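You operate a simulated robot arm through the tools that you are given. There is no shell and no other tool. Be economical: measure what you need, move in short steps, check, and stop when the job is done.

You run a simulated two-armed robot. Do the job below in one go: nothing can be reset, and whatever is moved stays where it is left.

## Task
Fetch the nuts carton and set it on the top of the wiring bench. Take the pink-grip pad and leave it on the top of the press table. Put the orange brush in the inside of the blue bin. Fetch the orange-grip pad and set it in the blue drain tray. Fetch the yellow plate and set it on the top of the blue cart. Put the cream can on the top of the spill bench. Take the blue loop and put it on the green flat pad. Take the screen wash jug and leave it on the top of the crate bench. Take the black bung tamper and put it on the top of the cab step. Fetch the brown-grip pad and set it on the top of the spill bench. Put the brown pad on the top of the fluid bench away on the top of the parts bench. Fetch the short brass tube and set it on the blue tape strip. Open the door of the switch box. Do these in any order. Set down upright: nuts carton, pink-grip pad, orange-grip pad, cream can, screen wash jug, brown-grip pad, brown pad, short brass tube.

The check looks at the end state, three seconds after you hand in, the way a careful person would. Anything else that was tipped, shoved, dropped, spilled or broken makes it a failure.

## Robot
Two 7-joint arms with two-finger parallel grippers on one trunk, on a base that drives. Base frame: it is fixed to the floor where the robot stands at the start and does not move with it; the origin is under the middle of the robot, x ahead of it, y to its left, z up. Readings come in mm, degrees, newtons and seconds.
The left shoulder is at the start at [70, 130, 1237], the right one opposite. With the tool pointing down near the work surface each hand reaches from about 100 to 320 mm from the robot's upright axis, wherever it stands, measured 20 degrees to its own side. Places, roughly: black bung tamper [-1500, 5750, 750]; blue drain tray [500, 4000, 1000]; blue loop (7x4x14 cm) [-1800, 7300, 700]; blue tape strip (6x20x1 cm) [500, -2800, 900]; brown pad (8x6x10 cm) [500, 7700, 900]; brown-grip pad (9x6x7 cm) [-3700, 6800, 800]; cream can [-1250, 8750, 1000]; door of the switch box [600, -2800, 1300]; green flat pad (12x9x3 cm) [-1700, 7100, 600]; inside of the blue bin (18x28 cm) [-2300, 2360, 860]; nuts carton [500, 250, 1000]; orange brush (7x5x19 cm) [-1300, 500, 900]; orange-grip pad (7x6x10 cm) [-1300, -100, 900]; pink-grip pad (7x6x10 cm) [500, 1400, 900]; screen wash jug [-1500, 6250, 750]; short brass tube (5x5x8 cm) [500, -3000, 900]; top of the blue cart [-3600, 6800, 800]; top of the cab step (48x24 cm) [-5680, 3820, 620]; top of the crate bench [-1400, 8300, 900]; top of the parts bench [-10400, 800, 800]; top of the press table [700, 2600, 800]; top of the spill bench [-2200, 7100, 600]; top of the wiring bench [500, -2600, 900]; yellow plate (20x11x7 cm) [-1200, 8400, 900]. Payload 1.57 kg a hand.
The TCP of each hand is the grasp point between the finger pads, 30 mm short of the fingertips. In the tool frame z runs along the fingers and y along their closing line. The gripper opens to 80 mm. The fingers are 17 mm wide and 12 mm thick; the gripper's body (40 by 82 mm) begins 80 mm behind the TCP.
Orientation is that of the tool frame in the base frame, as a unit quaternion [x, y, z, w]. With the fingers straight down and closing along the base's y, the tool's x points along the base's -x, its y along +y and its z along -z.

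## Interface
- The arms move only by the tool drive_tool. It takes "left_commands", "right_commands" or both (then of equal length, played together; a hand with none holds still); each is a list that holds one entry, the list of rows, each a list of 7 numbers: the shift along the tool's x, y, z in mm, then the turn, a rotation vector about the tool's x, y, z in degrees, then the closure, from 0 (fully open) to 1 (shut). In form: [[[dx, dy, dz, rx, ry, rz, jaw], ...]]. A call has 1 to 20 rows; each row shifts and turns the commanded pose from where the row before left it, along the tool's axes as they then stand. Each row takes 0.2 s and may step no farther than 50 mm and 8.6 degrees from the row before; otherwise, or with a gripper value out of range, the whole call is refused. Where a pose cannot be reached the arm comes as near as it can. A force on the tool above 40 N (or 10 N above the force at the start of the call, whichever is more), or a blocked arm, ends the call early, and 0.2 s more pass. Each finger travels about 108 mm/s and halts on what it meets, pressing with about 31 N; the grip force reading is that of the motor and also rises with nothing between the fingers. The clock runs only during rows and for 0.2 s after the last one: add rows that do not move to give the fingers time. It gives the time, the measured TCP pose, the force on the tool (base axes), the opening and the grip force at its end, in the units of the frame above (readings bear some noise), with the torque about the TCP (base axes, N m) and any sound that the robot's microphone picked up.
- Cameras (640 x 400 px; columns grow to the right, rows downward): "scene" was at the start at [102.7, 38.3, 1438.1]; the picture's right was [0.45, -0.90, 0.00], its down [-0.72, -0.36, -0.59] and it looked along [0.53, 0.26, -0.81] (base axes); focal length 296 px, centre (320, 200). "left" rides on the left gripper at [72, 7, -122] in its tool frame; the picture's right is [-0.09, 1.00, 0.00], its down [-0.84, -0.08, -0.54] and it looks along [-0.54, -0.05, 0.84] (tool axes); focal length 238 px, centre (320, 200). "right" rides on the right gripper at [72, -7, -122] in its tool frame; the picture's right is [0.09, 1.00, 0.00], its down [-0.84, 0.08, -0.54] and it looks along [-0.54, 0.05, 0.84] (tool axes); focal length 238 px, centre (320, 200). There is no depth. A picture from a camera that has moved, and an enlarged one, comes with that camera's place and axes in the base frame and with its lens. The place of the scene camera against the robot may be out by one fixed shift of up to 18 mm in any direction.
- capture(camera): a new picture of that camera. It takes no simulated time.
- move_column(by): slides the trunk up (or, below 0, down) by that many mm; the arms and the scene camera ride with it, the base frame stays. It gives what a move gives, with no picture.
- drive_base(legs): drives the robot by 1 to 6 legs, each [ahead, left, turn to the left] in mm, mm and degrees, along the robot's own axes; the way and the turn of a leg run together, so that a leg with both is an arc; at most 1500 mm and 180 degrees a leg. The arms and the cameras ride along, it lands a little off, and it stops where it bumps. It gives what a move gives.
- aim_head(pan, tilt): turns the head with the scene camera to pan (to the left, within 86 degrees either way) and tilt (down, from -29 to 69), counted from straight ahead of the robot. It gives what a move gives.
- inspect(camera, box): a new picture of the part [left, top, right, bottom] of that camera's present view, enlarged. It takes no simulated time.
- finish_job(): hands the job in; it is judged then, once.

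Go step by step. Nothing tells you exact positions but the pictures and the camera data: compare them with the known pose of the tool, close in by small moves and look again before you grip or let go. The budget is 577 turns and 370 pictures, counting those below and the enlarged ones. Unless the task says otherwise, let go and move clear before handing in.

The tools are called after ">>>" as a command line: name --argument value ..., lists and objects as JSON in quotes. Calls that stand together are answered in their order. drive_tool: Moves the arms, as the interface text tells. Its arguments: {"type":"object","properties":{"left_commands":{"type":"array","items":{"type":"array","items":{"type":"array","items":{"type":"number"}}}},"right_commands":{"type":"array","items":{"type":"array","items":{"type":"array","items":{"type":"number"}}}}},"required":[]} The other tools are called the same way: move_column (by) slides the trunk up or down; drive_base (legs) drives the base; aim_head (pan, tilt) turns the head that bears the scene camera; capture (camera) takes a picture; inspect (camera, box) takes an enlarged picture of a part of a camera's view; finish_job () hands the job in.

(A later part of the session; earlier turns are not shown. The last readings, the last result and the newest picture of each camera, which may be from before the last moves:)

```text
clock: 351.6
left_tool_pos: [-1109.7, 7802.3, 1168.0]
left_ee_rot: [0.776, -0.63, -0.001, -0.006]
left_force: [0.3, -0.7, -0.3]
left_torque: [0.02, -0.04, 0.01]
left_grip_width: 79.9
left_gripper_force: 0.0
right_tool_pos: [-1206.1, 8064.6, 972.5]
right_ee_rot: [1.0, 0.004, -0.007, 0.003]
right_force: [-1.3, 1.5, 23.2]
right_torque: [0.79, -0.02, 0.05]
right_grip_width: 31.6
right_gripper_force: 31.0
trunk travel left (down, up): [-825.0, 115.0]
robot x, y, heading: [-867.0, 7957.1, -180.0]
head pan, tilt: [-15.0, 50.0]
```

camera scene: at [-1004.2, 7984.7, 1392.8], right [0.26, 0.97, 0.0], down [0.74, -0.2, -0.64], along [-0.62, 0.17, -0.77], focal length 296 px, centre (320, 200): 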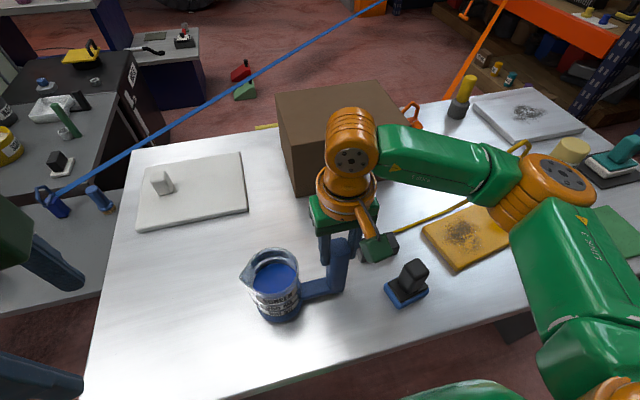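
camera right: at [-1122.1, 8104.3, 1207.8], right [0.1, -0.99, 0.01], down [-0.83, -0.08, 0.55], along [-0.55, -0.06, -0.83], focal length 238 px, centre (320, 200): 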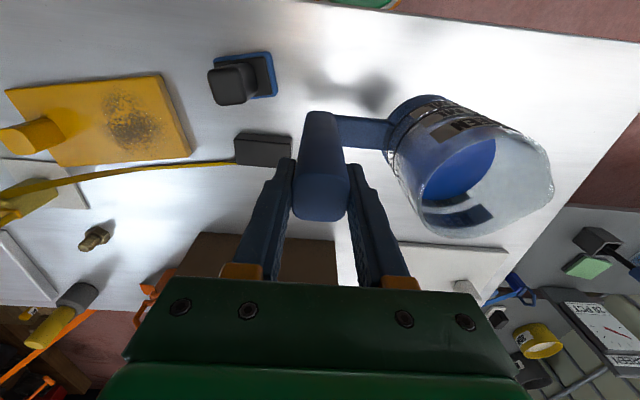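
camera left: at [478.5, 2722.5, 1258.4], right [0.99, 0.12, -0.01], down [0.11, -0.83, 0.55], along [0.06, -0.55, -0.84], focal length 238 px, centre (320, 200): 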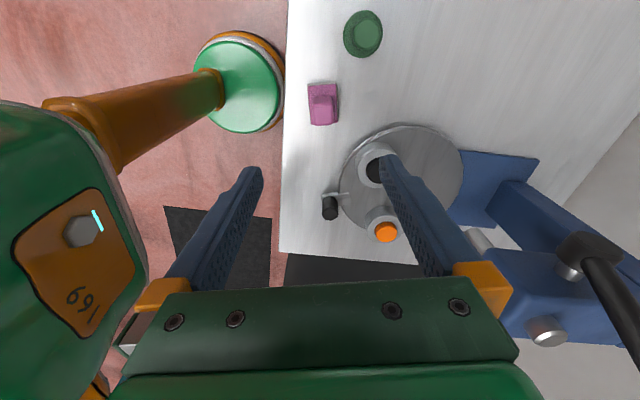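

The jug is down. I'll release with a limited opening and rise.

>>> drive_tool --right_commands '[[[0, 0, -3, 0, 0, 0, 1], [0, 0, 0, 0, 0, 0, 0.6], [0, 0, 0, 0, 0, 0, 0.42], [0, 0, 0, 0, 0, 0, 0.42], [0, 0, -15, 0, 0, 0, 0.42], [0, 0, -30, 0, 0, 0, 0.42], [0, 0, -35, 0, 0, 0, 0.42], [0, 0, -35, 0, 0, 0, 0]]]'

>>> capture --camera "scene"

```text
clock: 353.4
left_tool_pos: [-1112.3, 7802.8, 1167.4]
left_ee_rot: [0.776, -0.63, 0.001, -0.006]
left_force: [0.8, 0.1, 0.8]
left_torque: [0.01, -0.02, -0.03]
left_grip_width: 79.7
left_gripper_force: 0.1
right_tool_pos: [-1206.6, 8067.5, 1090.3]
right_ee_rot: [1.0, 0.003, -0.005, 0.004]
right_force: [0.1, -0.1, 0.2]
right_torque: [-0.01, -0.01, 0.0]
right_grip_width: 79.9
right_gripper_force: 0.0
trunk travel left (down, up): [-825.0, 115.0]
robot x, y, heading: [-863.7, 7957.3, -180.1]
head pan, tilt: [-15.0, 50.0]
```

```text
248 pictures are left
camera scene: at [-1002.9, 7983.6, 1392.9], right [0.26, 0.97, 0.0], down [0.74, -0.2, -0.64], along [-0.62, 0.17, -0.77], focal length 296 px, centre (320, 200)
```

scene: 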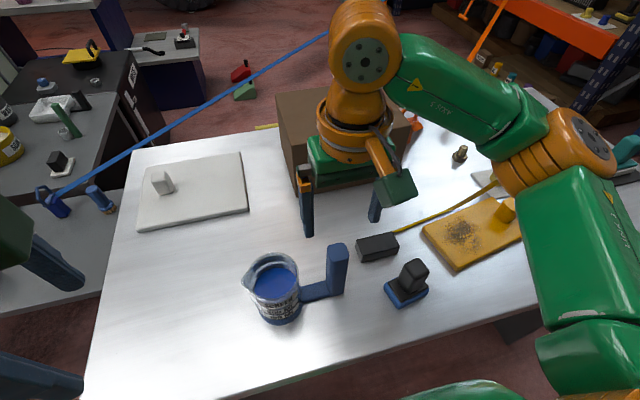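

The jug stands on the crate bench. Next come the yellow plate (left hand) and cream can (right hand) further along this bench.

>>> drive_base --legs '[[-60, 0, 0], [0, -560, 0]]'

>>> aim_head --pan 0 --tilt 48

>>> capture --camera "scene"

>>> capture --camera "right"

>>> capture --camera "left"

```text
clock: 357.2
left_tool_pos: [-1053.3, 8356.3, 1168.9]
left_ee_rot: [0.778, -0.628, 0.0, -0.008]
left_force: [0.2, -1.0, -0.1]
left_torque: [0.0, 0.03, -0.01]
left_grip_width: 80.0
left_gripper_force: 0.0
right_tool_pos: [-1148.7, 8620.2, 1090.6]
right_ee_rot: [1.0, 0.006, -0.006, 0.004]
right_force: [-0.1, 0.4, -0.5]
right_torque: [0.0, -0.05, -0.02]
right_grip_width: 80.1
right_gripper_force: 0.1
trunk travel left (down, up): [-825.0, 115.0]
robot x, y, heading: [-808.9, 8515.9, -179.6]
head pan, tilt: [-15.0, 50.0]
```

```text
clock: 357.9
left_tool_pos: [-1053.5, 8356.4, 1167.1]
left_ee_rot: [0.778, -0.628, 0.001, -0.006]
left_force: [0.1, 0.2, 0.1]
left_torque: [-0.01, -0.01, -0.02]
left_grip_width: 80.2
left_gripper_force: 0.1
right_tool_pos: [-1148.2, 8620.5, 1088.8]
right_ee_rot: [1.0, 0.006, -0.006, 0.003]
right_force: [0.2, -0.8, 0.2]
right_torque: [-0.04, -0.01, 0.02]
right_grip_width: 80.2
right_gripper_force: 0.0
trunk travel left (down, up): [-825.0, 115.0]
robot x, y, heading: [-806.6, 8510.9, -179.6]
head pan, tilt: [0.0, 48.0]
```

```text
247 pictures are left
camera scene: at [-949.2, 8519.0, 1395.6], right [0.0, 1.0, 0.0], down [0.74, 0.0, -0.67], along [-0.67, 0.0, -0.74], focal length 296 px, centre (320, 200)
```

scene: 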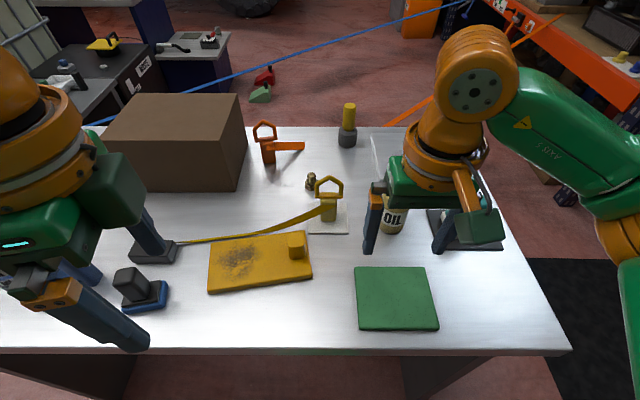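

```text
246 pictures are left
camera right: at [-1076.5, 8628.9, 1210.5], right [0.1, -0.99, 0.01], down [-0.83, -0.08, 0.55], along [-0.55, -0.06, -0.83], focal length 238 px, centre (320, 200)
```

right: 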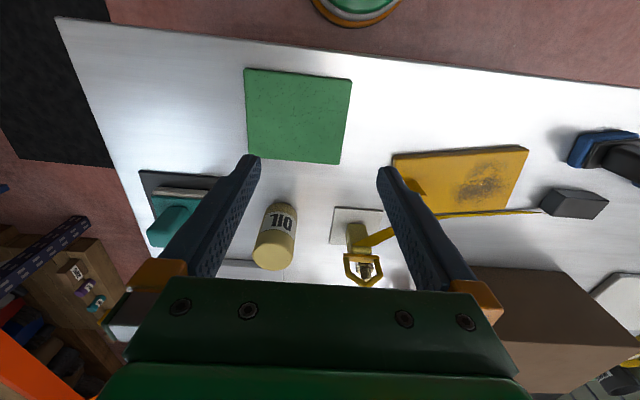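

```text
245 pictures are left
camera left: at [-1046.3, 8285.3, 1289.3], right [-0.99, -0.12, -0.01], down [-0.11, 0.83, 0.55], along [-0.06, 0.55, -0.84], focal length 238 px, centre (320, 200)
```

left: 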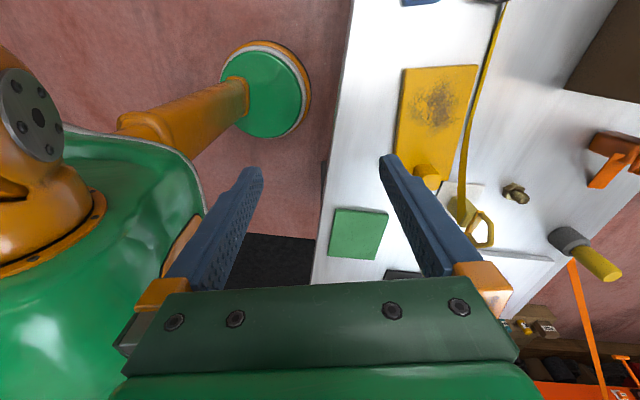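

The cream "OIL" can is at about (-1331, 8667) and the yellow plate's knob at about (-1262, 8474). I'll turn the left hand to close along y and drive in.

>>> drive_tool --left_commands '[[[0, 0, 0, 0, 0, -7.8, 0], [0, 0, 0, 0, 0, -7.8, 0], [0, 0, 0, 0, 0, -7.8, 0], [0, 0, 0, 0, 0, -7.8, 0], [0, 0, 0, 0, 0, -7.8, 0], [0, 0, 0, 0, 0, -7.8, 0], [0, 0, 0, 0, 0, -7.8, 0], [0, 0, 0, 0, 0, -7.8, 0], [0, 0, 0, 0, 0, -7.8, 0], [0, 0, 0, 0, 0, -7.8, 0]]]'

>>> drive_base --legs '[[170, -75, -0.4]]'

>>> capture --camera "right"

>>> capture --camera "left"

```text
clock: 360.1
left_tool_pos: [-1054.2, 8356.7, 1168.1]
left_ee_rot: [1.0, 0.003, 0.005, -0.004]
left_force: [0.0, 0.1, 0.4]
left_torque: [0.02, -0.02, -0.03]
left_grip_width: 79.9
left_gripper_force: 0.0
right_tool_pos: [-1148.4, 8621.3, 1089.9]
right_ee_rot: [1.0, 0.006, -0.006, 0.003]
right_force: [0.1, 0.5, 0.3]
right_torque: [0.02, 0.01, 0.02]
right_grip_width: 79.7
right_gripper_force: 0.1
trunk travel left (down, up): [-825.0, 115.0]
robot x, y, heading: [-809.0, 8510.9, -179.9]
head pan, tilt: [0.0, 48.0]
```

```text
clock: 361.7
left_tool_pos: [-1220.3, 8431.1, 1167.5]
left_ee_rot: [1.0, -0.002, 0.003, -0.005]
left_force: [0.0, -0.2, 0.3]
left_torque: [0.03, 0.03, -0.04]
left_grip_width: 80.2
left_gripper_force: 0.2
right_tool_pos: [-1314.9, 8695.0, 1090.4]
right_ee_rot: [1.0, 0.002, -0.007, 0.003]
right_force: [0.4, -0.8, -0.2]
right_torque: [0.02, -0.02, -0.03]
right_grip_width: 80.1
right_gripper_force: 0.1
trunk travel left (down, up): [-825.0, 115.0]
robot x, y, heading: [-971.7, 8589.1, 179.9]
head pan, tilt: [0.0, 48.0]
```

```text
244 pictures are left
camera right: at [-1241.5, 8703.0, 1211.5], right [0.1, -1.0, 0.0], down [-0.83, -0.08, 0.56], along [-0.55, -0.06, -0.83], focal length 238 px, centre (320, 200)
```

right: 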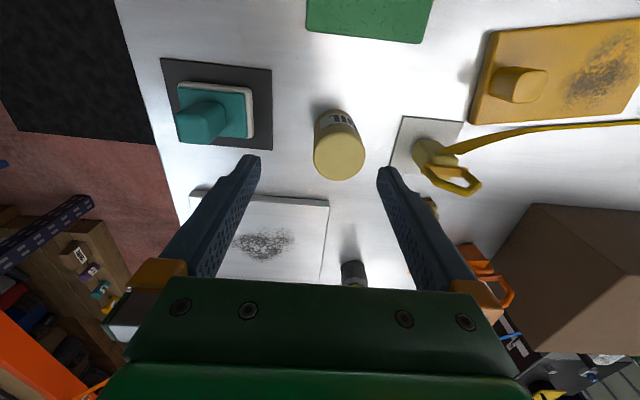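

```text
243 pictures are left
camera left: at [-1149.5, 8423.6, 1290.5], right [-0.1, -1.0, -0.01], down [-0.84, 0.07, 0.54], along [-0.54, 0.06, -0.84], focal length 238 px, centre (320, 200)
```

left: 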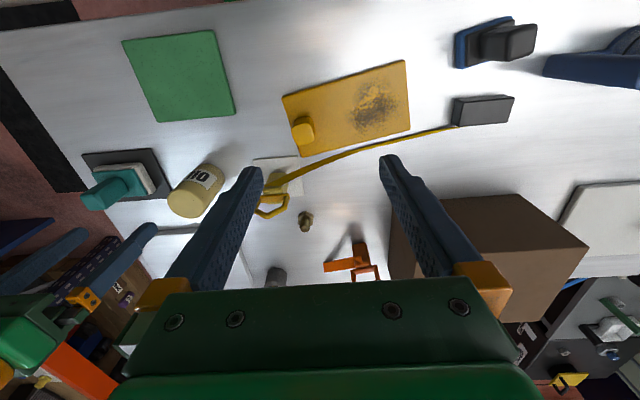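

>>> drive_tool --right_commands '[[[-10, 13, 0, 0, 0, 0, 0], [-9, 13, 0, 0, 0, 0, 0], [0, 0, 0, 0, 0, 0, 0]]]'

>>> move_column --by -75

>>> capture --camera "right"

```text
clock: 362.5
left_tool_pos: [-1223.1, 8433.6, 1167.8]
left_ee_rot: [1.0, -0.002, 0.005, -0.004]
left_force: [0.1, 0.3, -0.3]
left_torque: [-0.02, -0.02, 0.0]
left_grip_width: 80.0
left_gripper_force: 0.3
right_tool_pos: [-1336.6, 8671.5, 1089.7]
right_ee_rot: [1.0, 0.003, -0.006, 0.003]
right_force: [0.6, -0.2, 0.8]
right_torque: [0.03, 0.0, 0.01]
right_grip_width: 79.9
right_gripper_force: 0.0
trunk travel left (down, up): [-825.0, 115.0]
robot x, y, heading: [-976.1, 8585.5, 179.9]
head pan, tilt: [0.0, 48.0]
```

```text
clock: 363.6
left_tool_pos: [-1224.3, 8432.3, 1092.4]
left_ee_rot: [1.0, -0.002, 0.005, -0.004]
left_force: [-0.5, 0.9, -0.1]
left_torque: [0.0, 0.0, 0.0]
left_grip_width: 80.1
left_gripper_force: 0.0
right_tool_pos: [-1335.7, 8670.9, 1014.4]
right_ee_rot: [1.0, 0.002, -0.007, 0.004]
right_force: [-0.3, 0.7, 0.1]
right_torque: [0.03, 0.0, 0.0]
right_grip_width: 80.0
right_gripper_force: 0.1
trunk travel left (down, up): [-750.0, 190.0]
robot x, y, heading: [-977.2, 8588.7, 180.0]
head pan, tilt: [0.0, 48.0]
```

```text
242 pictures are left
camera right: at [-1263.7, 8678.2, 1135.7], right [0.1, -1.0, 0.01], down [-0.83, -0.08, 0.55], along [-0.55, -0.06, -0.83], focal length 238 px, centre (320, 200)
```

right: 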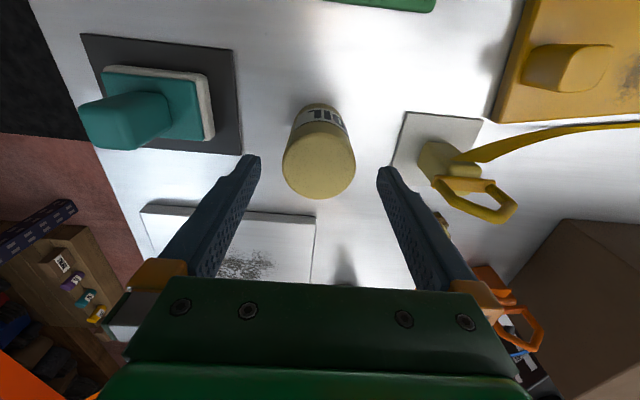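

>>> drive_tool --right_commands '[[[-2, 0, 28, 0, 0, 0, 0], [0, 0, 28, 0, 0, 0, 0], [0, 0, 28, 0, 0, 0, 0], [0, 0, 0, 0, 0, 0, 0], [0, 0, 0, 0, 0, 0, 0.5], [0, 0, 0, 0, 0, 0, 1], [0, 0, 0, 0, 0, 0, 1], [0, 0, 0, 0, 0, 0, 1]]]'

>>> capture --camera "right"

```text
clock: 365.4
left_tool_pos: [-1224.2, 8432.3, 1092.3]
left_ee_rot: [1.0, -0.001, 0.004, -0.004]
left_force: [-0.1, -0.8, -0.3]
left_torque: [-0.02, -0.01, 0.0]
left_grip_width: 80.0
left_gripper_force: 0.0
right_tool_pos: [-1339.3, 8669.8, 931.4]
right_ee_rot: [1.0, 0.003, -0.006, 0.004]
right_force: [0.7, 0.6, -1.1]
right_torque: [0.05, -0.05, 0.01]
right_grip_width: 57.8
right_gripper_force: 31.3
trunk travel left (down, up): [-750.0, 190.0]
robot x, y, heading: [-979.4, 8585.6, 180.0]
head pan, tilt: [0.0, 48.0]
```

```text
241 pictures are left
camera right: at [-1267.6, 8677.3, 1051.7], right [0.1, -1.0, 0.01], down [-0.83, -0.08, 0.55], along [-0.55, -0.06, -0.83], focal length 238 px, centre (320, 200)
```

right: 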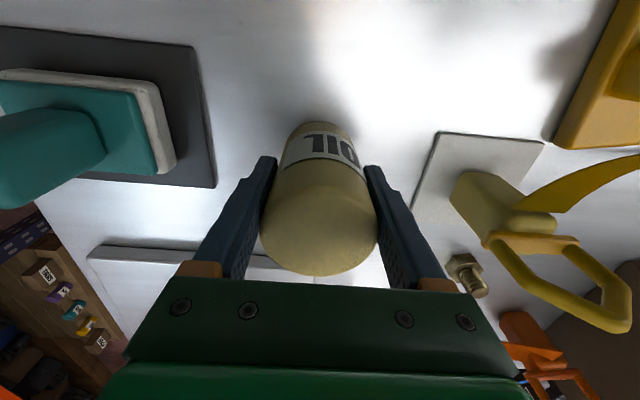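

The can is gripped (58 mm). I'll lift it and then look at the yellow plate knob with the left camera.

>>> drive_tool --right_commands '[[[0, 0, -20, 0, 0, 0, 1], [0, 0, -30, 0, 0, 0, 1], [0, 0, -35, 0, 0, 0, 1], [0, 0, -35, 0, 0, 0, 1], [0, 0, 0, 0, 0, 0, 1]]]'

>>> capture --camera "left"

>>> capture --camera "scene"

```text
clock: 366.6
left_tool_pos: [-1224.6, 8433.3, 1092.4]
left_ee_rot: [1.0, -0.002, 0.004, -0.004]
left_force: [-0.5, 0.8, -0.7]
left_torque: [-0.04, -0.01, 0.01]
left_grip_width: 79.9
left_gripper_force: 0.1
right_tool_pos: [-1337.2, 8670.7, 1051.0]
right_ee_rot: [1.0, 0.003, -0.005, 0.003]
right_force: [-0.6, -0.3, -3.0]
right_torque: [0.01, -0.03, -0.01]
right_grip_width: 57.7
right_gripper_force: 30.9
trunk travel left (down, up): [-750.0, 190.0]
robot x, y, heading: [-974.6, 8587.4, 179.9]
head pan, tilt: [0.0, 48.0]
```

```text
240 pictures are left
camera left: at [-1153.6, 8425.5, 1215.1], right [-0.1, -1.0, -0.01], down [-0.84, 0.08, 0.54], along [-0.53, 0.06, -0.84], focal length 238 px, centre (320, 200)
```

left: 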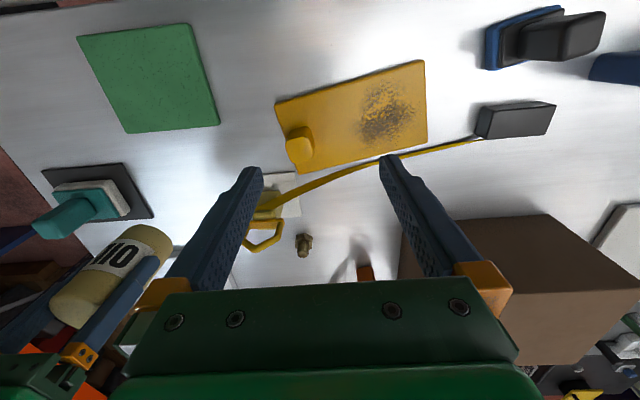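

```text
239 pictures are left
camera scene: at [-1118.8, 8593.9, 1320.5], right [0.0, 1.0, 0.0], down [0.74, 0.0, -0.67], along [-0.67, 0.0, -0.74], focal length 296 px, centre (320, 200)
```

scene: 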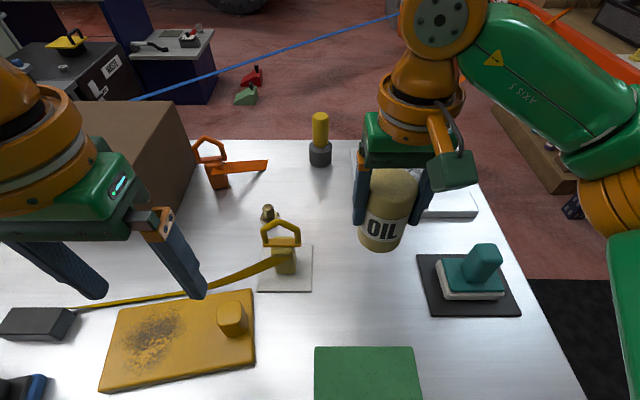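

>>> drive_tool --left_commands '[[[0, 0, 0, 0, 0, -4.5, 0], [0, 0, 0, 0, 0, -4.5, 0], [-21, -36, 0, 0, 0, 0, 0], [0, 0, 40, 0, 0, 0, 0], [0, 0, 40, 0, 0, 0, 0], [0, 0, 25, 0, 0, 0, 0], [0, 0, 0, 0, 0, 0, 0]]]'

>>> capture --camera "left"

```text
clock: 368.2
left_tool_pos: [-1249.7, 8466.6, 987.9]
left_ee_rot: [0.997, 0.077, 0.005, -0.004]
left_force: [-0.4, 0.5, -0.1]
left_torque: [-0.03, 0.03, 0.01]
left_grip_width: 80.2
left_gripper_force: 0.0
right_tool_pos: [-1337.1, 8670.7, 1049.3]
right_ee_rot: [1.0, 0.003, -0.005, 0.003]
right_force: [0.8, 0.0, -2.6]
right_torque: [0.03, -0.02, 0.02]
right_grip_width: 57.9
right_gripper_force: 30.7
trunk travel left (down, up): [-750.0, 190.0]
robot x, y, heading: [-975.6, 8585.8, 180.2]
head pan, tilt: [0.0, 48.0]
```

```text
238 pictures are left
camera left: at [-1178.8, 8470.2, 1110.8], right [0.06, -1.0, -0.01], down [-0.84, -0.06, 0.53], along [-0.53, -0.03, -0.85], focal length 238 px, centre (320, 200)
```

left: 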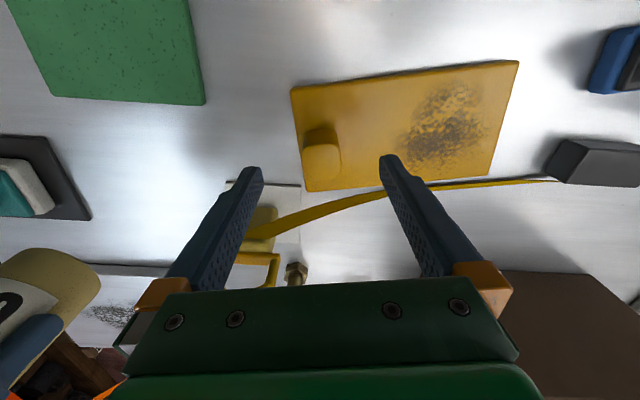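

>>> drive_tool --left_commands '[[[-2, 2, 25, 0, 0, 0, 0], [0, 0, 25, 0, 0, 0, 0], [0, 0, 10, 0, 0, 0, 0], [0, 0, 0, 0, 0, 0, 0], [0, 0, 0, 0, 0, 0, 0.5], [0, 0, 0, 0, 0, 0, 1], [0, 0, 0, 0, 0, 0, 1], [0, 0, 0, 0, 0, 0, 1]]]'

>>> capture --camera "left"

```text
clock: 370.0
left_tool_pos: [-1250.7, 8465.3, 928.1]
left_ee_rot: [0.997, 0.077, 0.006, -0.003]
left_force: [0.8, 0.5, -0.6]
left_torque: [-0.56, 0.23, 0.27]
left_grip_width: 33.6
left_gripper_force: 31.1
right_tool_pos: [-1337.7, 8671.2, 1049.3]
right_ee_rot: [1.0, 0.003, -0.006, 0.005]
right_force: [-0.6, -0.4, -3.0]
right_torque: [-0.02, -0.02, 0.02]
right_grip_width: 57.8
right_gripper_force: 31.1
trunk travel left (down, up): [-750.0, 190.0]
robot x, y, heading: [-976.3, 8588.0, 180.2]
head pan, tilt: [0.0, 48.0]
```

```text
237 pictures are left
camera left: at [-1180.3, 8468.6, 1050.8], right [0.06, -1.0, -0.01], down [-0.84, -0.06, 0.53], along [-0.53, -0.03, -0.85], focal length 238 px, centre (320, 200)
```

left: 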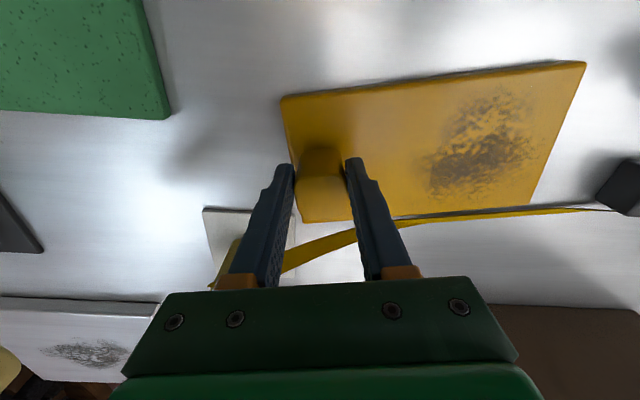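

The knob is gripped. I'll lift slightly and check the tilt.

>>> drive_tool --left_commands '[[[0, 0, -5, 0, 0, 0, 1], [0, 0, -10, 0, 0, 0, 1], [0, 0, -20, 0, 0, 0, 1], [0, 0, 0, 0, 0, 0, 1]]]'

>>> capture --camera "scene"

```text
clock: 371.0
left_tool_pos: [-1252.6, 8463.3, 962.0]
left_ee_rot: [0.997, 0.077, 0.006, -0.004]
left_force: [0.1, -0.4, -11.9]
left_torque: [0.62, -0.21, 0.14]
left_grip_width: 37.4
left_gripper_force: 31.3
right_tool_pos: [-1339.4, 8670.4, 1051.0]
right_ee_rot: [1.0, 0.003, -0.005, 0.004]
right_force: [0.3, 0.0, -2.8]
right_torque: [0.03, -0.05, -0.01]
right_grip_width: 57.8
right_gripper_force: 31.1
trunk travel left (down, up): [-750.0, 190.0]
robot x, y, heading: [-980.1, 8586.4, 180.2]
head pan, tilt: [0.0, 48.0]
```

```text
236 pictures are left
camera scene: at [-1120.9, 8592.6, 1320.3], right [0.0, 1.0, 0.0], down [0.74, 0.0, -0.67], along [-0.67, 0.0, -0.74], focal length 296 px, centre (320, 200)
```

scene: 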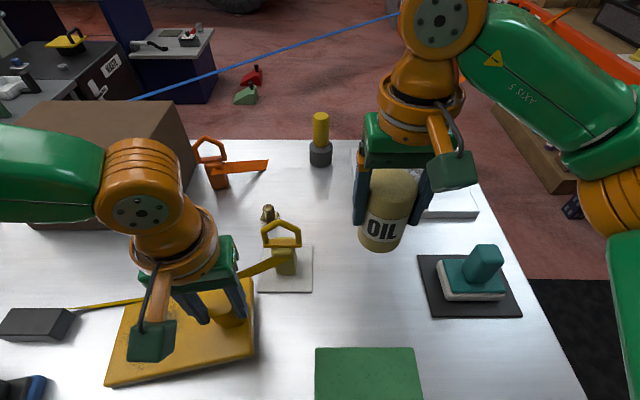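

>>> capture --camera "left"

>>> inspect --camera "scene" --box '[60, 220, 320, 400]'

```text
235 pictures are left
camera left: at [-1182.2, 8467.1, 1085.1], right [0.06, -1.0, -0.01], down [-0.84, -0.06, 0.53], along [-0.53, -0.03, -0.85], focal length 238 px, centre (320, 200)
```

left: 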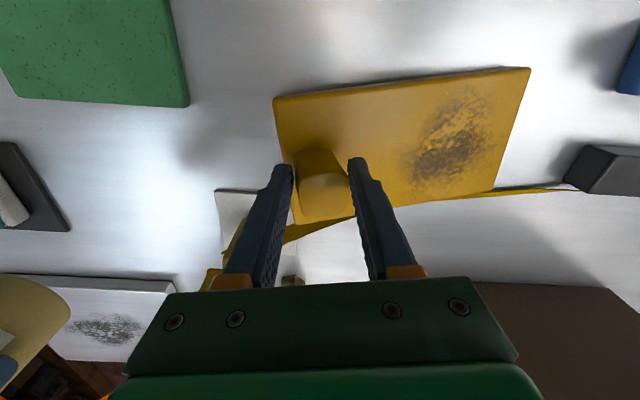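

```text
2.22 times, centred on (190, 310) of scene
camera zoom: at [-1120.9, 8592.6, 1320.3], right [0.0, 1.0, 0.0], down [0.74, 0.0, -0.67], along [-0.67, 0.0, -0.74], focal length 657 px, centre (609, -44)
```

zoom: 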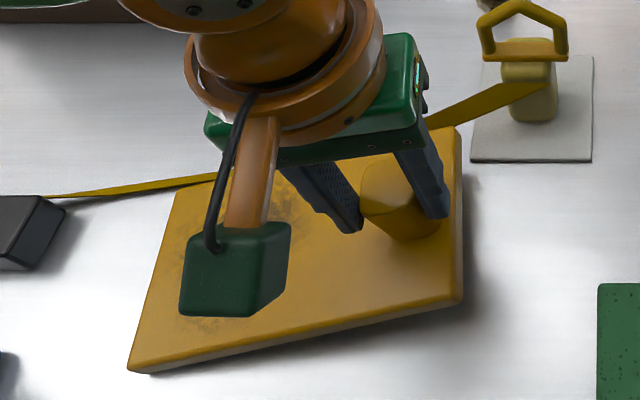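

The plate (about 1.2 kg) hangs tilted because the knob is at one end. I'll lift a bit more to see whether the tilt stabilises.

>>> drive_tool --left_commands '[[[0, 0, -10, 0, 0, 0, 1], [0, 0, -10, 0, 0, 0, 1], [0, 0, 0, 0, 0, 0, 1], [0, 0, 0, 0, 0, 0, 1]]]'

>>> inspect --camera "scene" --box '[60, 220, 320, 400]'

```text
clock: 372.0
left_tool_pos: [-1253.5, 8463.1, 981.2]
left_ee_rot: [0.997, 0.077, 0.006, -0.005]
left_force: [0.9, 0.5, -13.6]
left_torque: [0.6, 0.0, 0.06]
left_grip_width: 38.8
left_gripper_force: 31.3
right_tool_pos: [-1339.3, 8669.0, 1049.3]
right_ee_rot: [1.0, 0.002, -0.005, 0.003]
right_force: [-0.8, 0.0, -2.2]
right_torque: [0.0, 0.0, 0.01]
right_grip_width: 57.5
right_gripper_force: 30.7
trunk travel left (down, up): [-750.0, 190.0]
robot x, y, heading: [-977.6, 8585.8, 179.9]
head pan, tilt: [0.0, 48.0]
```

```text
2.22 times, centred on (190, 310) of scene
camera zoom: at [-1120.6, 8592.5, 1320.3], right [0.0, 1.0, 0.0], down [0.74, 0.0, -0.67], along [-0.67, 0.0, -0.74], focal length 657 px, centre (609, -44)
```

zoom: 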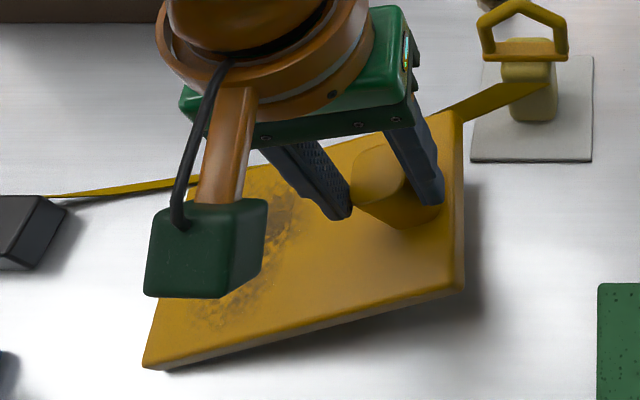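

>>> drive_tool --left_commands '[[[0, 0, -15, 0, 0, 0, 1], [0, 0, -15, 0, 0, 0, 1], [0, 0, -10, 0, 0, 0, 1], [0, 0, 0, 0, 0, 0, 1], [0, 0, 0, 0, 0, 0, 1]]]'

>>> inspect --camera "scene" --box '[60, 220, 320, 400]'

>>> capture --camera "left"

```text
clock: 373.2
left_tool_pos: [-1250.8, 8464.3, 1023.9]
left_ee_rot: [0.997, 0.077, 0.005, -0.004]
left_force: [0.2, 0.5, -0.1]
left_torque: [-0.03, 0.05, 0.02]
left_grip_width: 0.4
left_gripper_force: 21.2
right_tool_pos: [-1336.9, 8671.6, 1050.5]
right_ee_rot: [1.0, 0.003, -0.006, 0.005]
right_force: [0.1, 1.2, -2.8]
right_torque: [0.0, 0.0, 0.0]
right_grip_width: 57.8
right_gripper_force: 30.9
trunk travel left (down, up): [-750.0, 190.0]
robot x, y, heading: [-975.4, 8585.4, 179.9]
head pan, tilt: [0.0, 48.0]
```

```text
2.22 times, centred on (190, 310) of scene
camera zoom: at [-1118.6, 8594.7, 1320.6], right [0.0, 1.0, 0.0], down [0.74, 0.0, -0.67], along [-0.67, 0.0, -0.74], focal length 657 px, centre (609, -44)
```

zoom: 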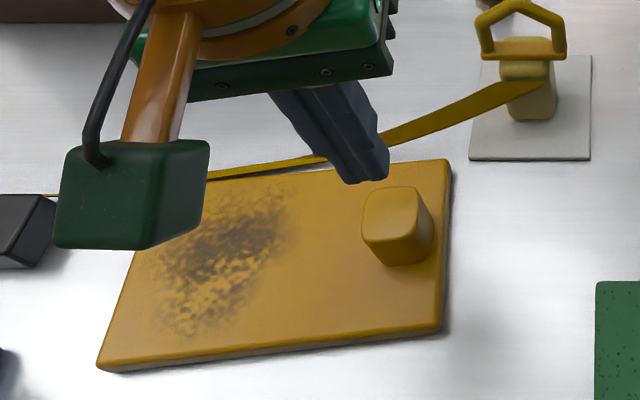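

```text
231 pictures are left
camera left: at [-1180.6, 8468.1, 1145.9], right [0.06, -1.0, -0.01], down [-0.84, -0.06, 0.53], along [-0.53, -0.03, -0.85], focal length 238 px, centre (320, 200)
```

left: 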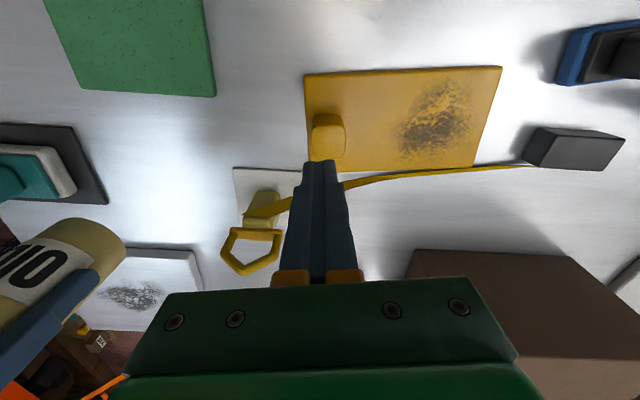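

The plate slipped off and dropped back flat a few centimetres; the knob is tapered and far from its centre of mass. Better plan: grip the knob across the plate's width so the plate can pivot and hang stably. I'll turn the hand and realign.

>>> drive_tool --left_commands '[[[0, 0, -15, 0, 0, 0, 0], [0, 0, 0, 0, 0, 8.55, 0], [0, 0, 0, 0, 0, 8.55, 0], [0, 0, 0, 0, 0, 8.55, 0], [0, 0, 0, 0, 0, 8.55, 0], [0, 0, 0, 0, 0, 8.55, 0], [0, 0, 0, 0, 0, 8.55, 0], [0, 0, 0, 0, 0, 8.55, 0], [0, 0, 0, 0, 0, 8.55, 0], [0, 0, 0, 0, 0, 8.55, 0], [0, 0, 0, 0, 0, 8.55, 0], [0, 0, 0, 0, 0, 8.55, 0], [0, 0, 0, 0, 0, 0, 0]]]'

>>> capture --camera "left"

```text
clock: 376.0
left_tool_pos: [-1251.4, 8464.1, 1037.8]
left_ee_rot: [0.736, -0.677, 0.0, -0.006]
left_force: [0.7, -0.3, -0.4]
left_torque: [-0.01, -0.04, 0.02]
left_grip_width: 80.0
left_gripper_force: 0.1
right_tool_pos: [-1339.2, 8670.6, 1050.3]
right_ee_rot: [1.0, 0.003, -0.007, 0.003]
right_force: [-0.3, -0.6, -2.7]
right_torque: [0.01, -0.01, 0.02]
right_grip_width: 57.6
right_gripper_force: 31.2
trunk travel left (down, up): [-750.0, 190.0]
robot x, y, heading: [-973.6, 8590.0, 180.1]
head pan, tilt: [0.0, 48.0]
```

```text
230 pictures are left
camera left: at [-1253.7, 8390.5, 1158.9], right [-1.0, 0.01, -0.01], down [0.0, 0.84, 0.55], along [0.01, 0.55, -0.84], focal length 238 px, centre (320, 200)
```

left: 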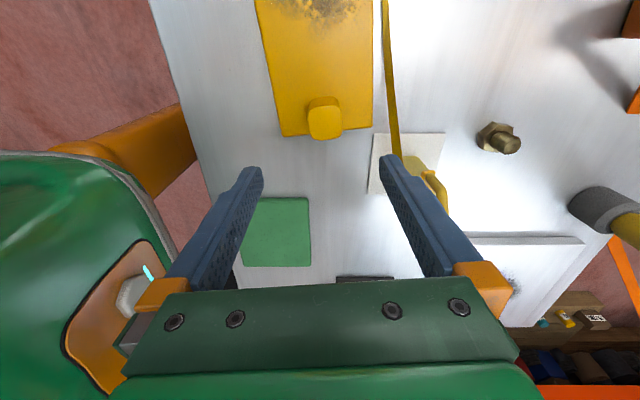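

>>> drive_tool --left_commands '[[[12, 4, 20, 0, 0, 0, 0], [0, 0, 35, 0, 0, 0, 0], [0, 0, 0, 0, 0, 0, 0]]]'

>>> capture --camera "left"

```text
clock: 376.8
left_tool_pos: [-1253.9, 8452.2, 983.7]
left_ee_rot: [0.736, -0.677, 0.0, -0.006]
left_force: [0.0, -1.1, -0.3]
left_torque: [0.0, 0.0, -0.02]
left_grip_width: 80.0
left_gripper_force: 0.0
right_tool_pos: [-1336.6, 8670.9, 1050.2]
right_ee_rot: [1.0, 0.003, -0.006, 0.003]
right_force: [0.4, -0.2, -1.9]
right_torque: [0.0, -0.01, -0.03]
right_grip_width: 57.8
right_gripper_force: 30.8
trunk travel left (down, up): [-750.0, 190.0]
robot x, y, heading: [-977.2, 8586.5, 179.8]
head pan, tilt: [0.0, 48.0]
```

```text
229 pictures are left
camera left: at [-1255.7, 8378.5, 1104.3], right [-1.0, 0.01, -0.01], down [0.0, 0.84, 0.55], along [0.01, 0.55, -0.84], focal length 238 px, centre (320, 200)
```

left: 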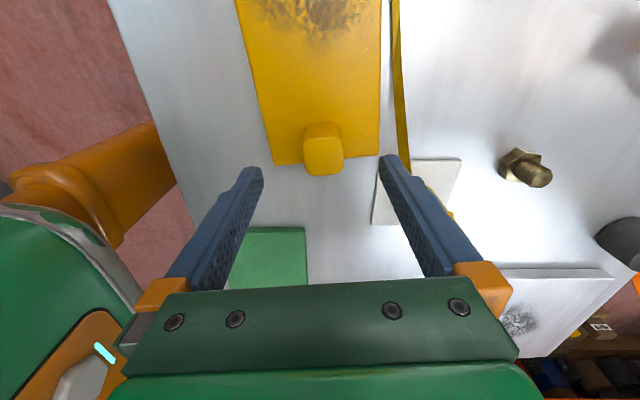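

>>> drive_tool --left_commands '[[[2, 2, 30, 0, 0, 0, 0], [0, 0, 28, 0, 0, 0, 0], [0, 0, 0, 0, 0, 0, 0], [0, 0, 0, 0, 0, 0, 0.5], [0, 0, 0, 0, 0, 0, 1], [0, 0, 0, 0, 0, 0, 1], [0, 0, 0, 0, 0, 0, 1]]]'

>>> capture --camera "left"

```text
clock: 378.4
left_tool_pos: [-1255.1, 8449.4, 924.8]
left_ee_rot: [0.736, -0.677, 0.0, -0.006]
left_force: [0.6, 0.7, 0.5]
left_torque: [-0.01, 0.56, 0.32]
left_grip_width: 34.0
left_gripper_force: 31.1
right_tool_pos: [-1336.8, 8670.6, 1050.3]
right_ee_rot: [1.0, 0.003, -0.006, 0.003]
right_force: [0.2, 0.3, -3.1]
right_torque: [0.0, -0.01, 0.03]
right_grip_width: 57.8
right_gripper_force: 31.2
trunk travel left (down, up): [-750.0, 190.0]
robot x, y, heading: [-978.6, 8589.0, 180.1]
head pan, tilt: [0.0, 48.0]
```

```text
228 pictures are left
camera left: at [-1257.1, 8376.7, 1046.6], right [-1.0, 0.01, -0.01], down [0.0, 0.84, 0.55], along [0.01, 0.55, -0.84], focal length 238 px, centre (320, 200)
```

left: 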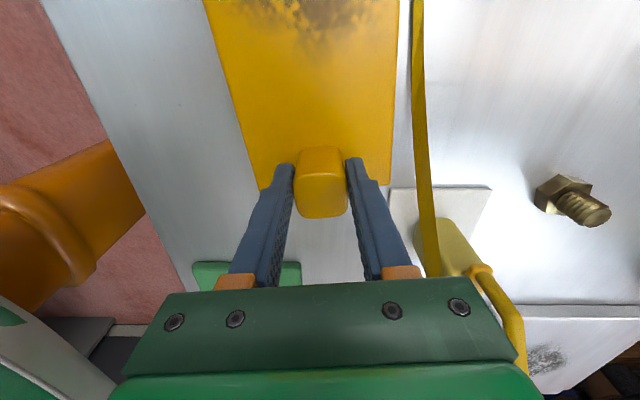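

>>> drive_tool --left_commands '[[[0, 0, -6, 0, 0, 0, 1], [0, 0, -8, 0, 0, 0, 1], [0, 0, -8, 0, 0, 0, 1], [0, 0, -8, 0, 0, 0, 1], [0, 0, 0, 0, 0, 0, 1]]]'

>>> capture --camera "scene"

```text
clock: 379.6
left_tool_pos: [-1257.2, 8449.0, 953.5]
left_ee_rot: [0.736, -0.677, 0.0, -0.008]
left_force: [0.9, -0.7, -13.6]
left_torque: [0.7, 0.12, -0.01]
left_grip_width: 33.7
left_gripper_force: 31.0
right_tool_pos: [-1338.7, 8669.5, 1049.1]
right_ee_rot: [1.0, 0.002, -0.005, 0.004]
right_force: [0.3, -0.5, -2.7]
right_torque: [0.01, -0.04, 0.0]
right_grip_width: 57.9
right_gripper_force: 31.2
trunk travel left (down, up): [-750.0, 190.0]
robot x, y, heading: [-974.8, 8590.5, 179.8]
head pan, tilt: [0.0, 48.0]
```

```text
227 pictures are left
camera scene: at [-1121.0, 8592.2, 1320.3], right [0.0, 1.0, 0.0], down [0.74, 0.0, -0.67], along [-0.67, 0.0, -0.74], focal length 296 px, centre (320, 200)
```

scene: 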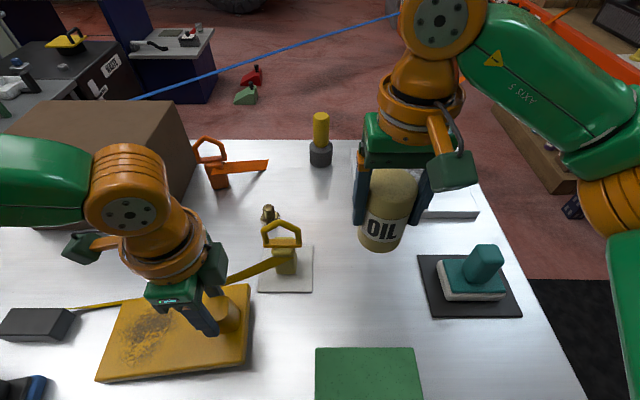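

Holding the full 13.6 N with a steady width and little tilt this time. I'll lift more and check.

>>> drive_tool --left_commands '[[[0, 0, -10, 0, 0, 0, 1], [0, 0, -10, 0, 0, 0, 1], [0, 0, -10, 0, 0, 0, 1], [0, 0, -10, 0, 0, 0, 1], [0, 0, -10, 0, 0, 0, 1], [0, 0, -10, 0, 0, 0, 1], [0, 0, 0, 0, 0, 0, 1], [0, 0, 0, 0, 0, 0, 1]]]'

>>> capture --camera "scene"

>>> capture --camera "left"

```text
clock: 381.4
left_tool_pos: [-1258.6, 8448.3, 1013.2]
left_ee_rot: [0.736, -0.677, 0.001, -0.007]
left_force: [0.2, 0.3, -14.8]
left_torque: [0.69, 0.03, 0.03]
left_grip_width: 33.7
left_gripper_force: 30.7
right_tool_pos: [-1339.4, 8670.3, 1050.3]
right_ee_rot: [1.0, 0.003, -0.005, 0.002]
right_force: [-1.4, 0.4, -2.4]
right_torque: [0.01, -0.01, 0.02]
right_grip_width: 57.7
right_gripper_force: 31.4
trunk travel left (down, up): [-750.0, 190.0]
robot x, y, heading: [-974.2, 8588.5, 180.1]
head pan, tilt: [0.0, 48.0]
```

```text
226 pictures are left
camera scene: at [-1121.2, 8592.1, 1320.2], right [0.0, 1.0, 0.0], down [0.74, 0.0, -0.67], along [-0.67, 0.0, -0.74], focal length 296 px, centre (320, 200)
```

scene: 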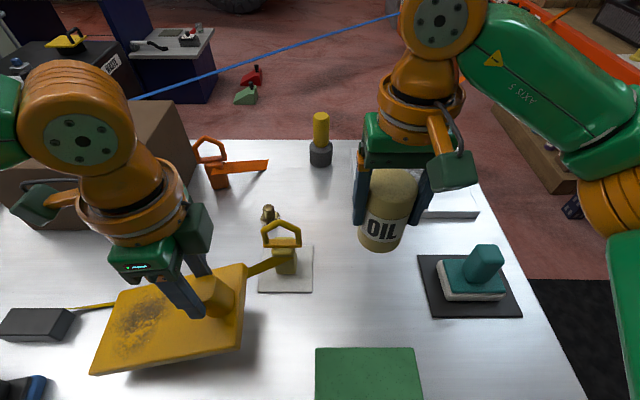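

```text
225 pictures are left
camera left: at [-1260.6, 8374.9, 1135.2], right [-1.0, 0.01, -0.01], down [0.0, 0.83, 0.55], along [0.01, 0.55, -0.83], focal length 238 px, centre (320, 200)
```

left: 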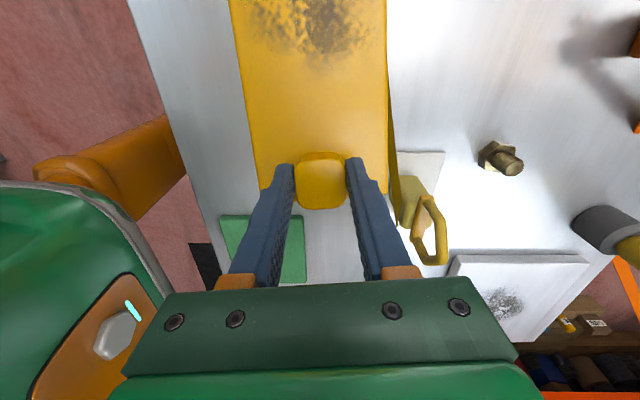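

Stable. I'll raise both loads gently, back away from the bench and look at the layout to the west.

>>> move_column --by 110

>>> drive_base --legs '[[-250, 0, 0]]'

>>> drive_base --legs '[[0, 1080, 0]]'

>>> aim_head --pan 0 --tilt 25

>>> capture --camera "scene"

```text
clock: 382.8
left_tool_pos: [-1258.1, 8448.3, 1124.0]
left_ee_rot: [0.737, -0.676, 0.001, -0.008]
left_force: [0.1, 0.7, -14.1]
left_torque: [0.7, 0.05, -0.02]
left_grip_width: 33.8
left_gripper_force: 31.2
right_tool_pos: [-1340.0, 8670.2, 1159.0]
right_ee_rot: [1.0, 0.002, -0.005, 0.003]
right_force: [-0.4, 0.5, -2.5]
right_torque: [-0.02, 0.0, -0.02]
right_grip_width: 57.8
right_gripper_force: 31.4
trunk travel left (down, up): [-860.0, 80.0]
robot x, y, heading: [-976.3, 8584.6, 179.7]
head pan, tilt: [0.0, 48.0]
```

```text
clock: 384.6
left_tool_pos: [-1013.0, 8447.6, 1122.9]
left_ee_rot: [0.736, -0.677, 0.002, -0.009]
left_force: [-1.3, 0.1, -14.9]
left_torque: [0.69, 0.08, -0.04]
left_grip_width: 33.8
left_gripper_force: 31.2
right_tool_pos: [-1093.5, 8669.0, 1159.1]
right_ee_rot: [1.0, 0.001, -0.002, 0.003]
right_force: [-0.8, 0.0, -3.3]
right_torque: [0.0, 0.0, -0.01]
right_grip_width: 57.9
right_gripper_force: 31.1
trunk travel left (down, up): [-860.0, 80.0]
robot x, y, heading: [-728.8, 8586.0, 179.7]
head pan, tilt: [0.0, 48.0]
```

```text
clock: 390.2
left_tool_pos: [-1011.6, 7363.2, 1124.6]
left_ee_rot: [0.736, -0.676, 0.001, -0.008]
left_force: [-0.2, -0.8, -14.4]
left_torque: [0.67, 0.05, 0.0]
left_grip_width: 33.7
left_gripper_force: 30.7
right_tool_pos: [-1091.6, 7585.1, 1160.8]
right_ee_rot: [1.0, 0.002, -0.005, 0.004]
right_force: [0.6, -0.2, -2.5]
right_torque: [-0.02, -0.03, 0.0]
right_grip_width: 57.8
right_gripper_force: 31.2
trunk travel left (down, up): [-860.0, 80.0]
robot x, y, heading: [-731.4, 7504.7, 180.1]
head pan, tilt: [0.0, 48.0]
```

```text
clock: 391.1
left_tool_pos: [-1009.4, 7363.2, 1123.2]
left_ee_rot: [0.736, -0.677, 0.001, -0.008]
left_force: [-1.0, -0.2, -13.6]
left_torque: [0.69, 0.08, -0.02]
left_grip_width: 33.7
left_gripper_force: 31.2
right_tool_pos: [-1091.8, 7583.9, 1159.6]
right_ee_rot: [1.0, 0.003, -0.005, 0.003]
right_force: [0.0, -0.5, -2.9]
right_torque: [0.01, -0.01, 0.01]
right_grip_width: 57.7
right_gripper_force: 31.4
trunk travel left (down, up): [-860.0, 80.0]
robot x, y, heading: [-725.7, 7503.6, 180.1]
head pan, tilt: [0.0, 25.0]
```

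```text
224 pictures are left
camera scene: at [-886.8, 7506.1, 1464.9], right [0.0, 1.0, 0.0], down [0.43, 0.0, -0.9], along [-0.9, 0.0, -0.43], focal length 296 px, centre (320, 200)
```

scene: 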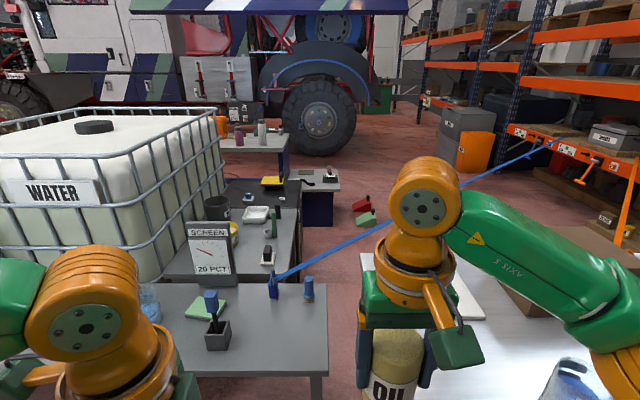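

The spill bench, loop and green pad are best reached from a floor pocket to the west of the crate bench, and the direct gap at (y 7530–7640) is too narrow. I'll check the passage around the crate bench's north end.

>>> drive_base --legs '[[50, 0, 0], [0, -1000, 0], [-50, 0, 0], [0, -450, 0]]'

>>> aim_head --pan -15 --tilt 25

>>> capture --camera "scene"

```text
clock: 399.5
left_tool_pos: [-1006.4, 8796.0, 1123.4]
left_ee_rot: [0.735, -0.678, 0.0, -0.008]
left_force: [0.0, -0.1, -15.2]
left_torque: [0.66, 0.07, 0.02]
left_grip_width: 33.7
left_gripper_force: 31.1
right_tool_pos: [-1087.8, 9018.7, 1160.2]
right_ee_rot: [1.0, 0.001, -0.005, 0.001]
right_force: [-0.3, 0.1, -2.7]
right_torque: [0.02, -0.05, 0.01]
right_grip_width: 57.9
right_gripper_force: 31.0
trunk travel left (down, up): [-860.0, 80.0]
robot x, y, heading: [-723.6, 8941.5, 179.9]
head pan, tilt: [0.0, 25.0]
```

```text
clock: 400.3
left_tool_pos: [-1004.7, 8799.3, 1124.6]
left_ee_rot: [0.735, -0.678, 0.001, -0.008]
left_force: [-0.6, 0.4, -15.0]
left_torque: [0.65, 0.07, 0.01]
left_grip_width: 33.8
left_gripper_force: 31.0
right_tool_pos: [-1087.0, 9019.5, 1158.8]
right_ee_rot: [1.0, 0.002, -0.005, 0.003]
right_force: [-0.6, -0.4, -2.8]
right_torque: [-0.03, -0.09, 0.03]
right_grip_width: 57.6
right_gripper_force: 31.0
trunk travel left (down, up): [-860.0, 80.0]
robot x, y, heading: [-726.6, 8938.9, 179.8]
head pan, tilt: [-15.0, 25.0]
```

```text
223 pictures are left
camera scene: at [-879.3, 8966.2, 1465.0], right [0.26, 0.97, 0.0], down [0.41, -0.11, -0.91], along [-0.87, 0.24, -0.42], focal length 296 px, centre (320, 200)
```

scene: 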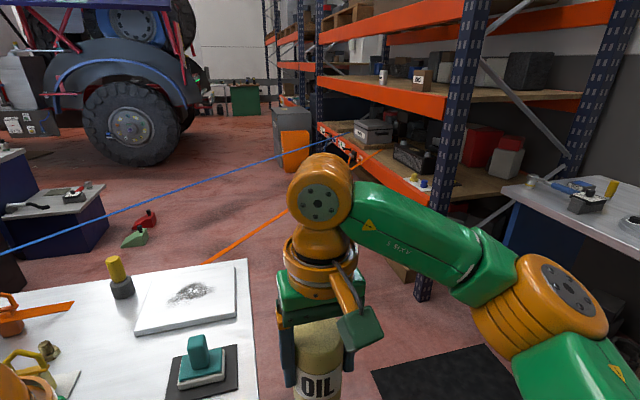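

The passage north of the crate bench is about a metre wide. I'll go through and turn to face the spill bench from the north.

>>> drive_base --legs '[[0, -480, 0], [850, 0, 0], [850, 0, 0], [0, 0, 90], [900, 0, 0]]'

>>> aim_head --pan 0 --tilt 25

>>> capture --camera "scene"

```text
clock: 419.6
left_tool_pos: [-2261.4, 8241.8, 1123.9]
left_ee_rot: [0.999, 0.052, -0.005, -0.005]
left_force: [-0.8, 0.9, -15.1]
left_torque: [-0.03, 0.65, 0.03]
left_grip_width: 33.7
left_gripper_force: 30.6
right_tool_pos: [-2480.1, 8155.0, 1159.8]
right_ee_rot: [0.698, 0.716, -0.001, 0.005]
right_force: [-0.8, 0.3, -2.3]
right_torque: [0.0, -0.02, 0.0]
right_grip_width: 57.8
right_gripper_force: 31.1
trunk travel left (down, up): [-860.0, 80.0]
robot x, y, heading: [-2406.9, 8520.4, -89.1]
head pan, tilt: [-15.0, 25.0]
```

```text
clock: 420.4
left_tool_pos: [-2260.8, 8241.3, 1123.4]
left_ee_rot: [0.999, 0.051, -0.005, -0.006]
left_force: [0.0, -1.0, -15.2]
left_torque: [-0.08, 0.63, -0.01]
left_grip_width: 33.8
left_gripper_force: 30.8
right_tool_pos: [-2480.1, 8155.8, 1160.6]
right_ee_rot: [0.698, 0.716, -0.001, 0.005]
right_force: [-0.1, 0.8, -2.4]
right_torque: [0.0, -0.01, -0.03]
right_grip_width: 57.8
right_gripper_force: 31.1
trunk travel left (down, up): [-860.0, 80.0]
robot x, y, heading: [-2407.9, 8520.2, -88.8]
head pan, tilt: [0.0, 25.0]
```

```text
222 pictures are left
camera scene: at [-2415.5, 8381.2, 1465.0], right [-1.0, -0.02, 0.0], down [-0.01, 0.42, -0.91], along [0.02, -0.91, -0.42], focal length 296 px, centre (320, 200)
```

scene: 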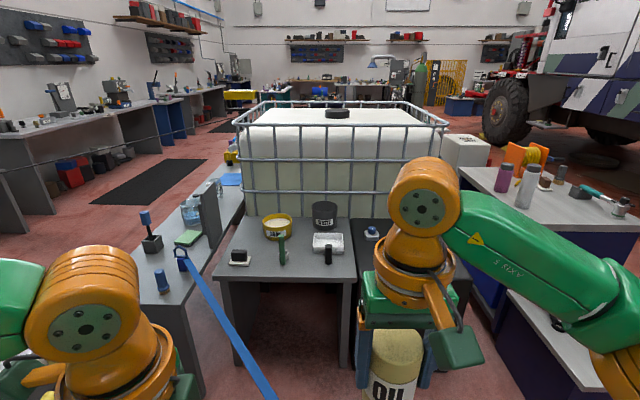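

From here I see the spill bench ahead (front edge y about 7355) and the blue cart to its right. I'll deliver the plate first, so I'll move west for a view of the cart top.

>>> drive_base --legs '[[0, -900, -1], [300, 0, 0]]'

>>> aim_head --pan 0 --tilt 28

>>> capture --camera "scene"

```text
clock: 426.6
left_tool_pos: [-3172.9, 7978.5, 1124.9]
left_ee_rot: [0.999, 0.043, -0.004, -0.004]
left_force: [0.0, 0.9, -14.8]
left_torque: [-0.03, 0.63, 0.02]
left_grip_width: 34.1
left_gripper_force: 30.8
right_tool_pos: [-3393.7, 7896.4, 1161.9]
right_ee_rot: [0.704, 0.71, -0.004, 0.007]
right_force: [-0.1, 1.0, -2.1]
right_torque: [0.02, 0.01, -0.02]
right_grip_width: 57.6
right_gripper_force: 30.9
trunk travel left (down, up): [-860.0, 80.0]
robot x, y, heading: [-3312.3, 8252.5, -90.0]
head pan, tilt: [0.0, 25.0]
stopped in leg 2: the robot was blocked; the commanded pose is now the measured one
```

```text
clock: 427.2
left_tool_pos: [-3174.1, 7973.9, 1124.5]
left_ee_rot: [0.999, 0.042, -0.006, -0.006]
left_force: [-0.6, 0.8, -14.9]
left_torque: [-0.06, 0.67, 0.02]
left_grip_width: 33.9
left_gripper_force: 31.6
right_tool_pos: [-3394.6, 7893.5, 1160.5]
right_ee_rot: [0.704, 0.71, -0.003, 0.006]
right_force: [0.0, -0.6, -2.8]
right_torque: [-0.03, -0.02, -0.05]
right_grip_width: 57.5
right_gripper_force: 31.1
trunk travel left (down, up): [-860.0, 80.0]
robot x, y, heading: [-3316.4, 8253.8, -89.8]
head pan, tilt: [0.0, 28.0]
```

```text
221 pictures are left
camera scene: at [-3325.6, 8118.3, 1460.6], right [-1.0, 0.0, 0.0], down [0.0, 0.47, -0.88], along [0.0, -0.88, -0.47], focal length 296 px, centre (320, 200)
```

scene: 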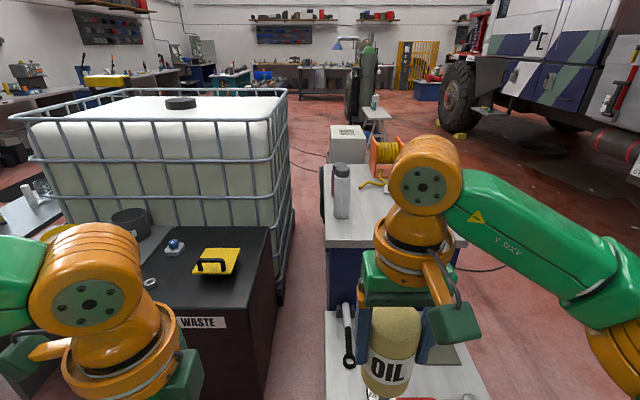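

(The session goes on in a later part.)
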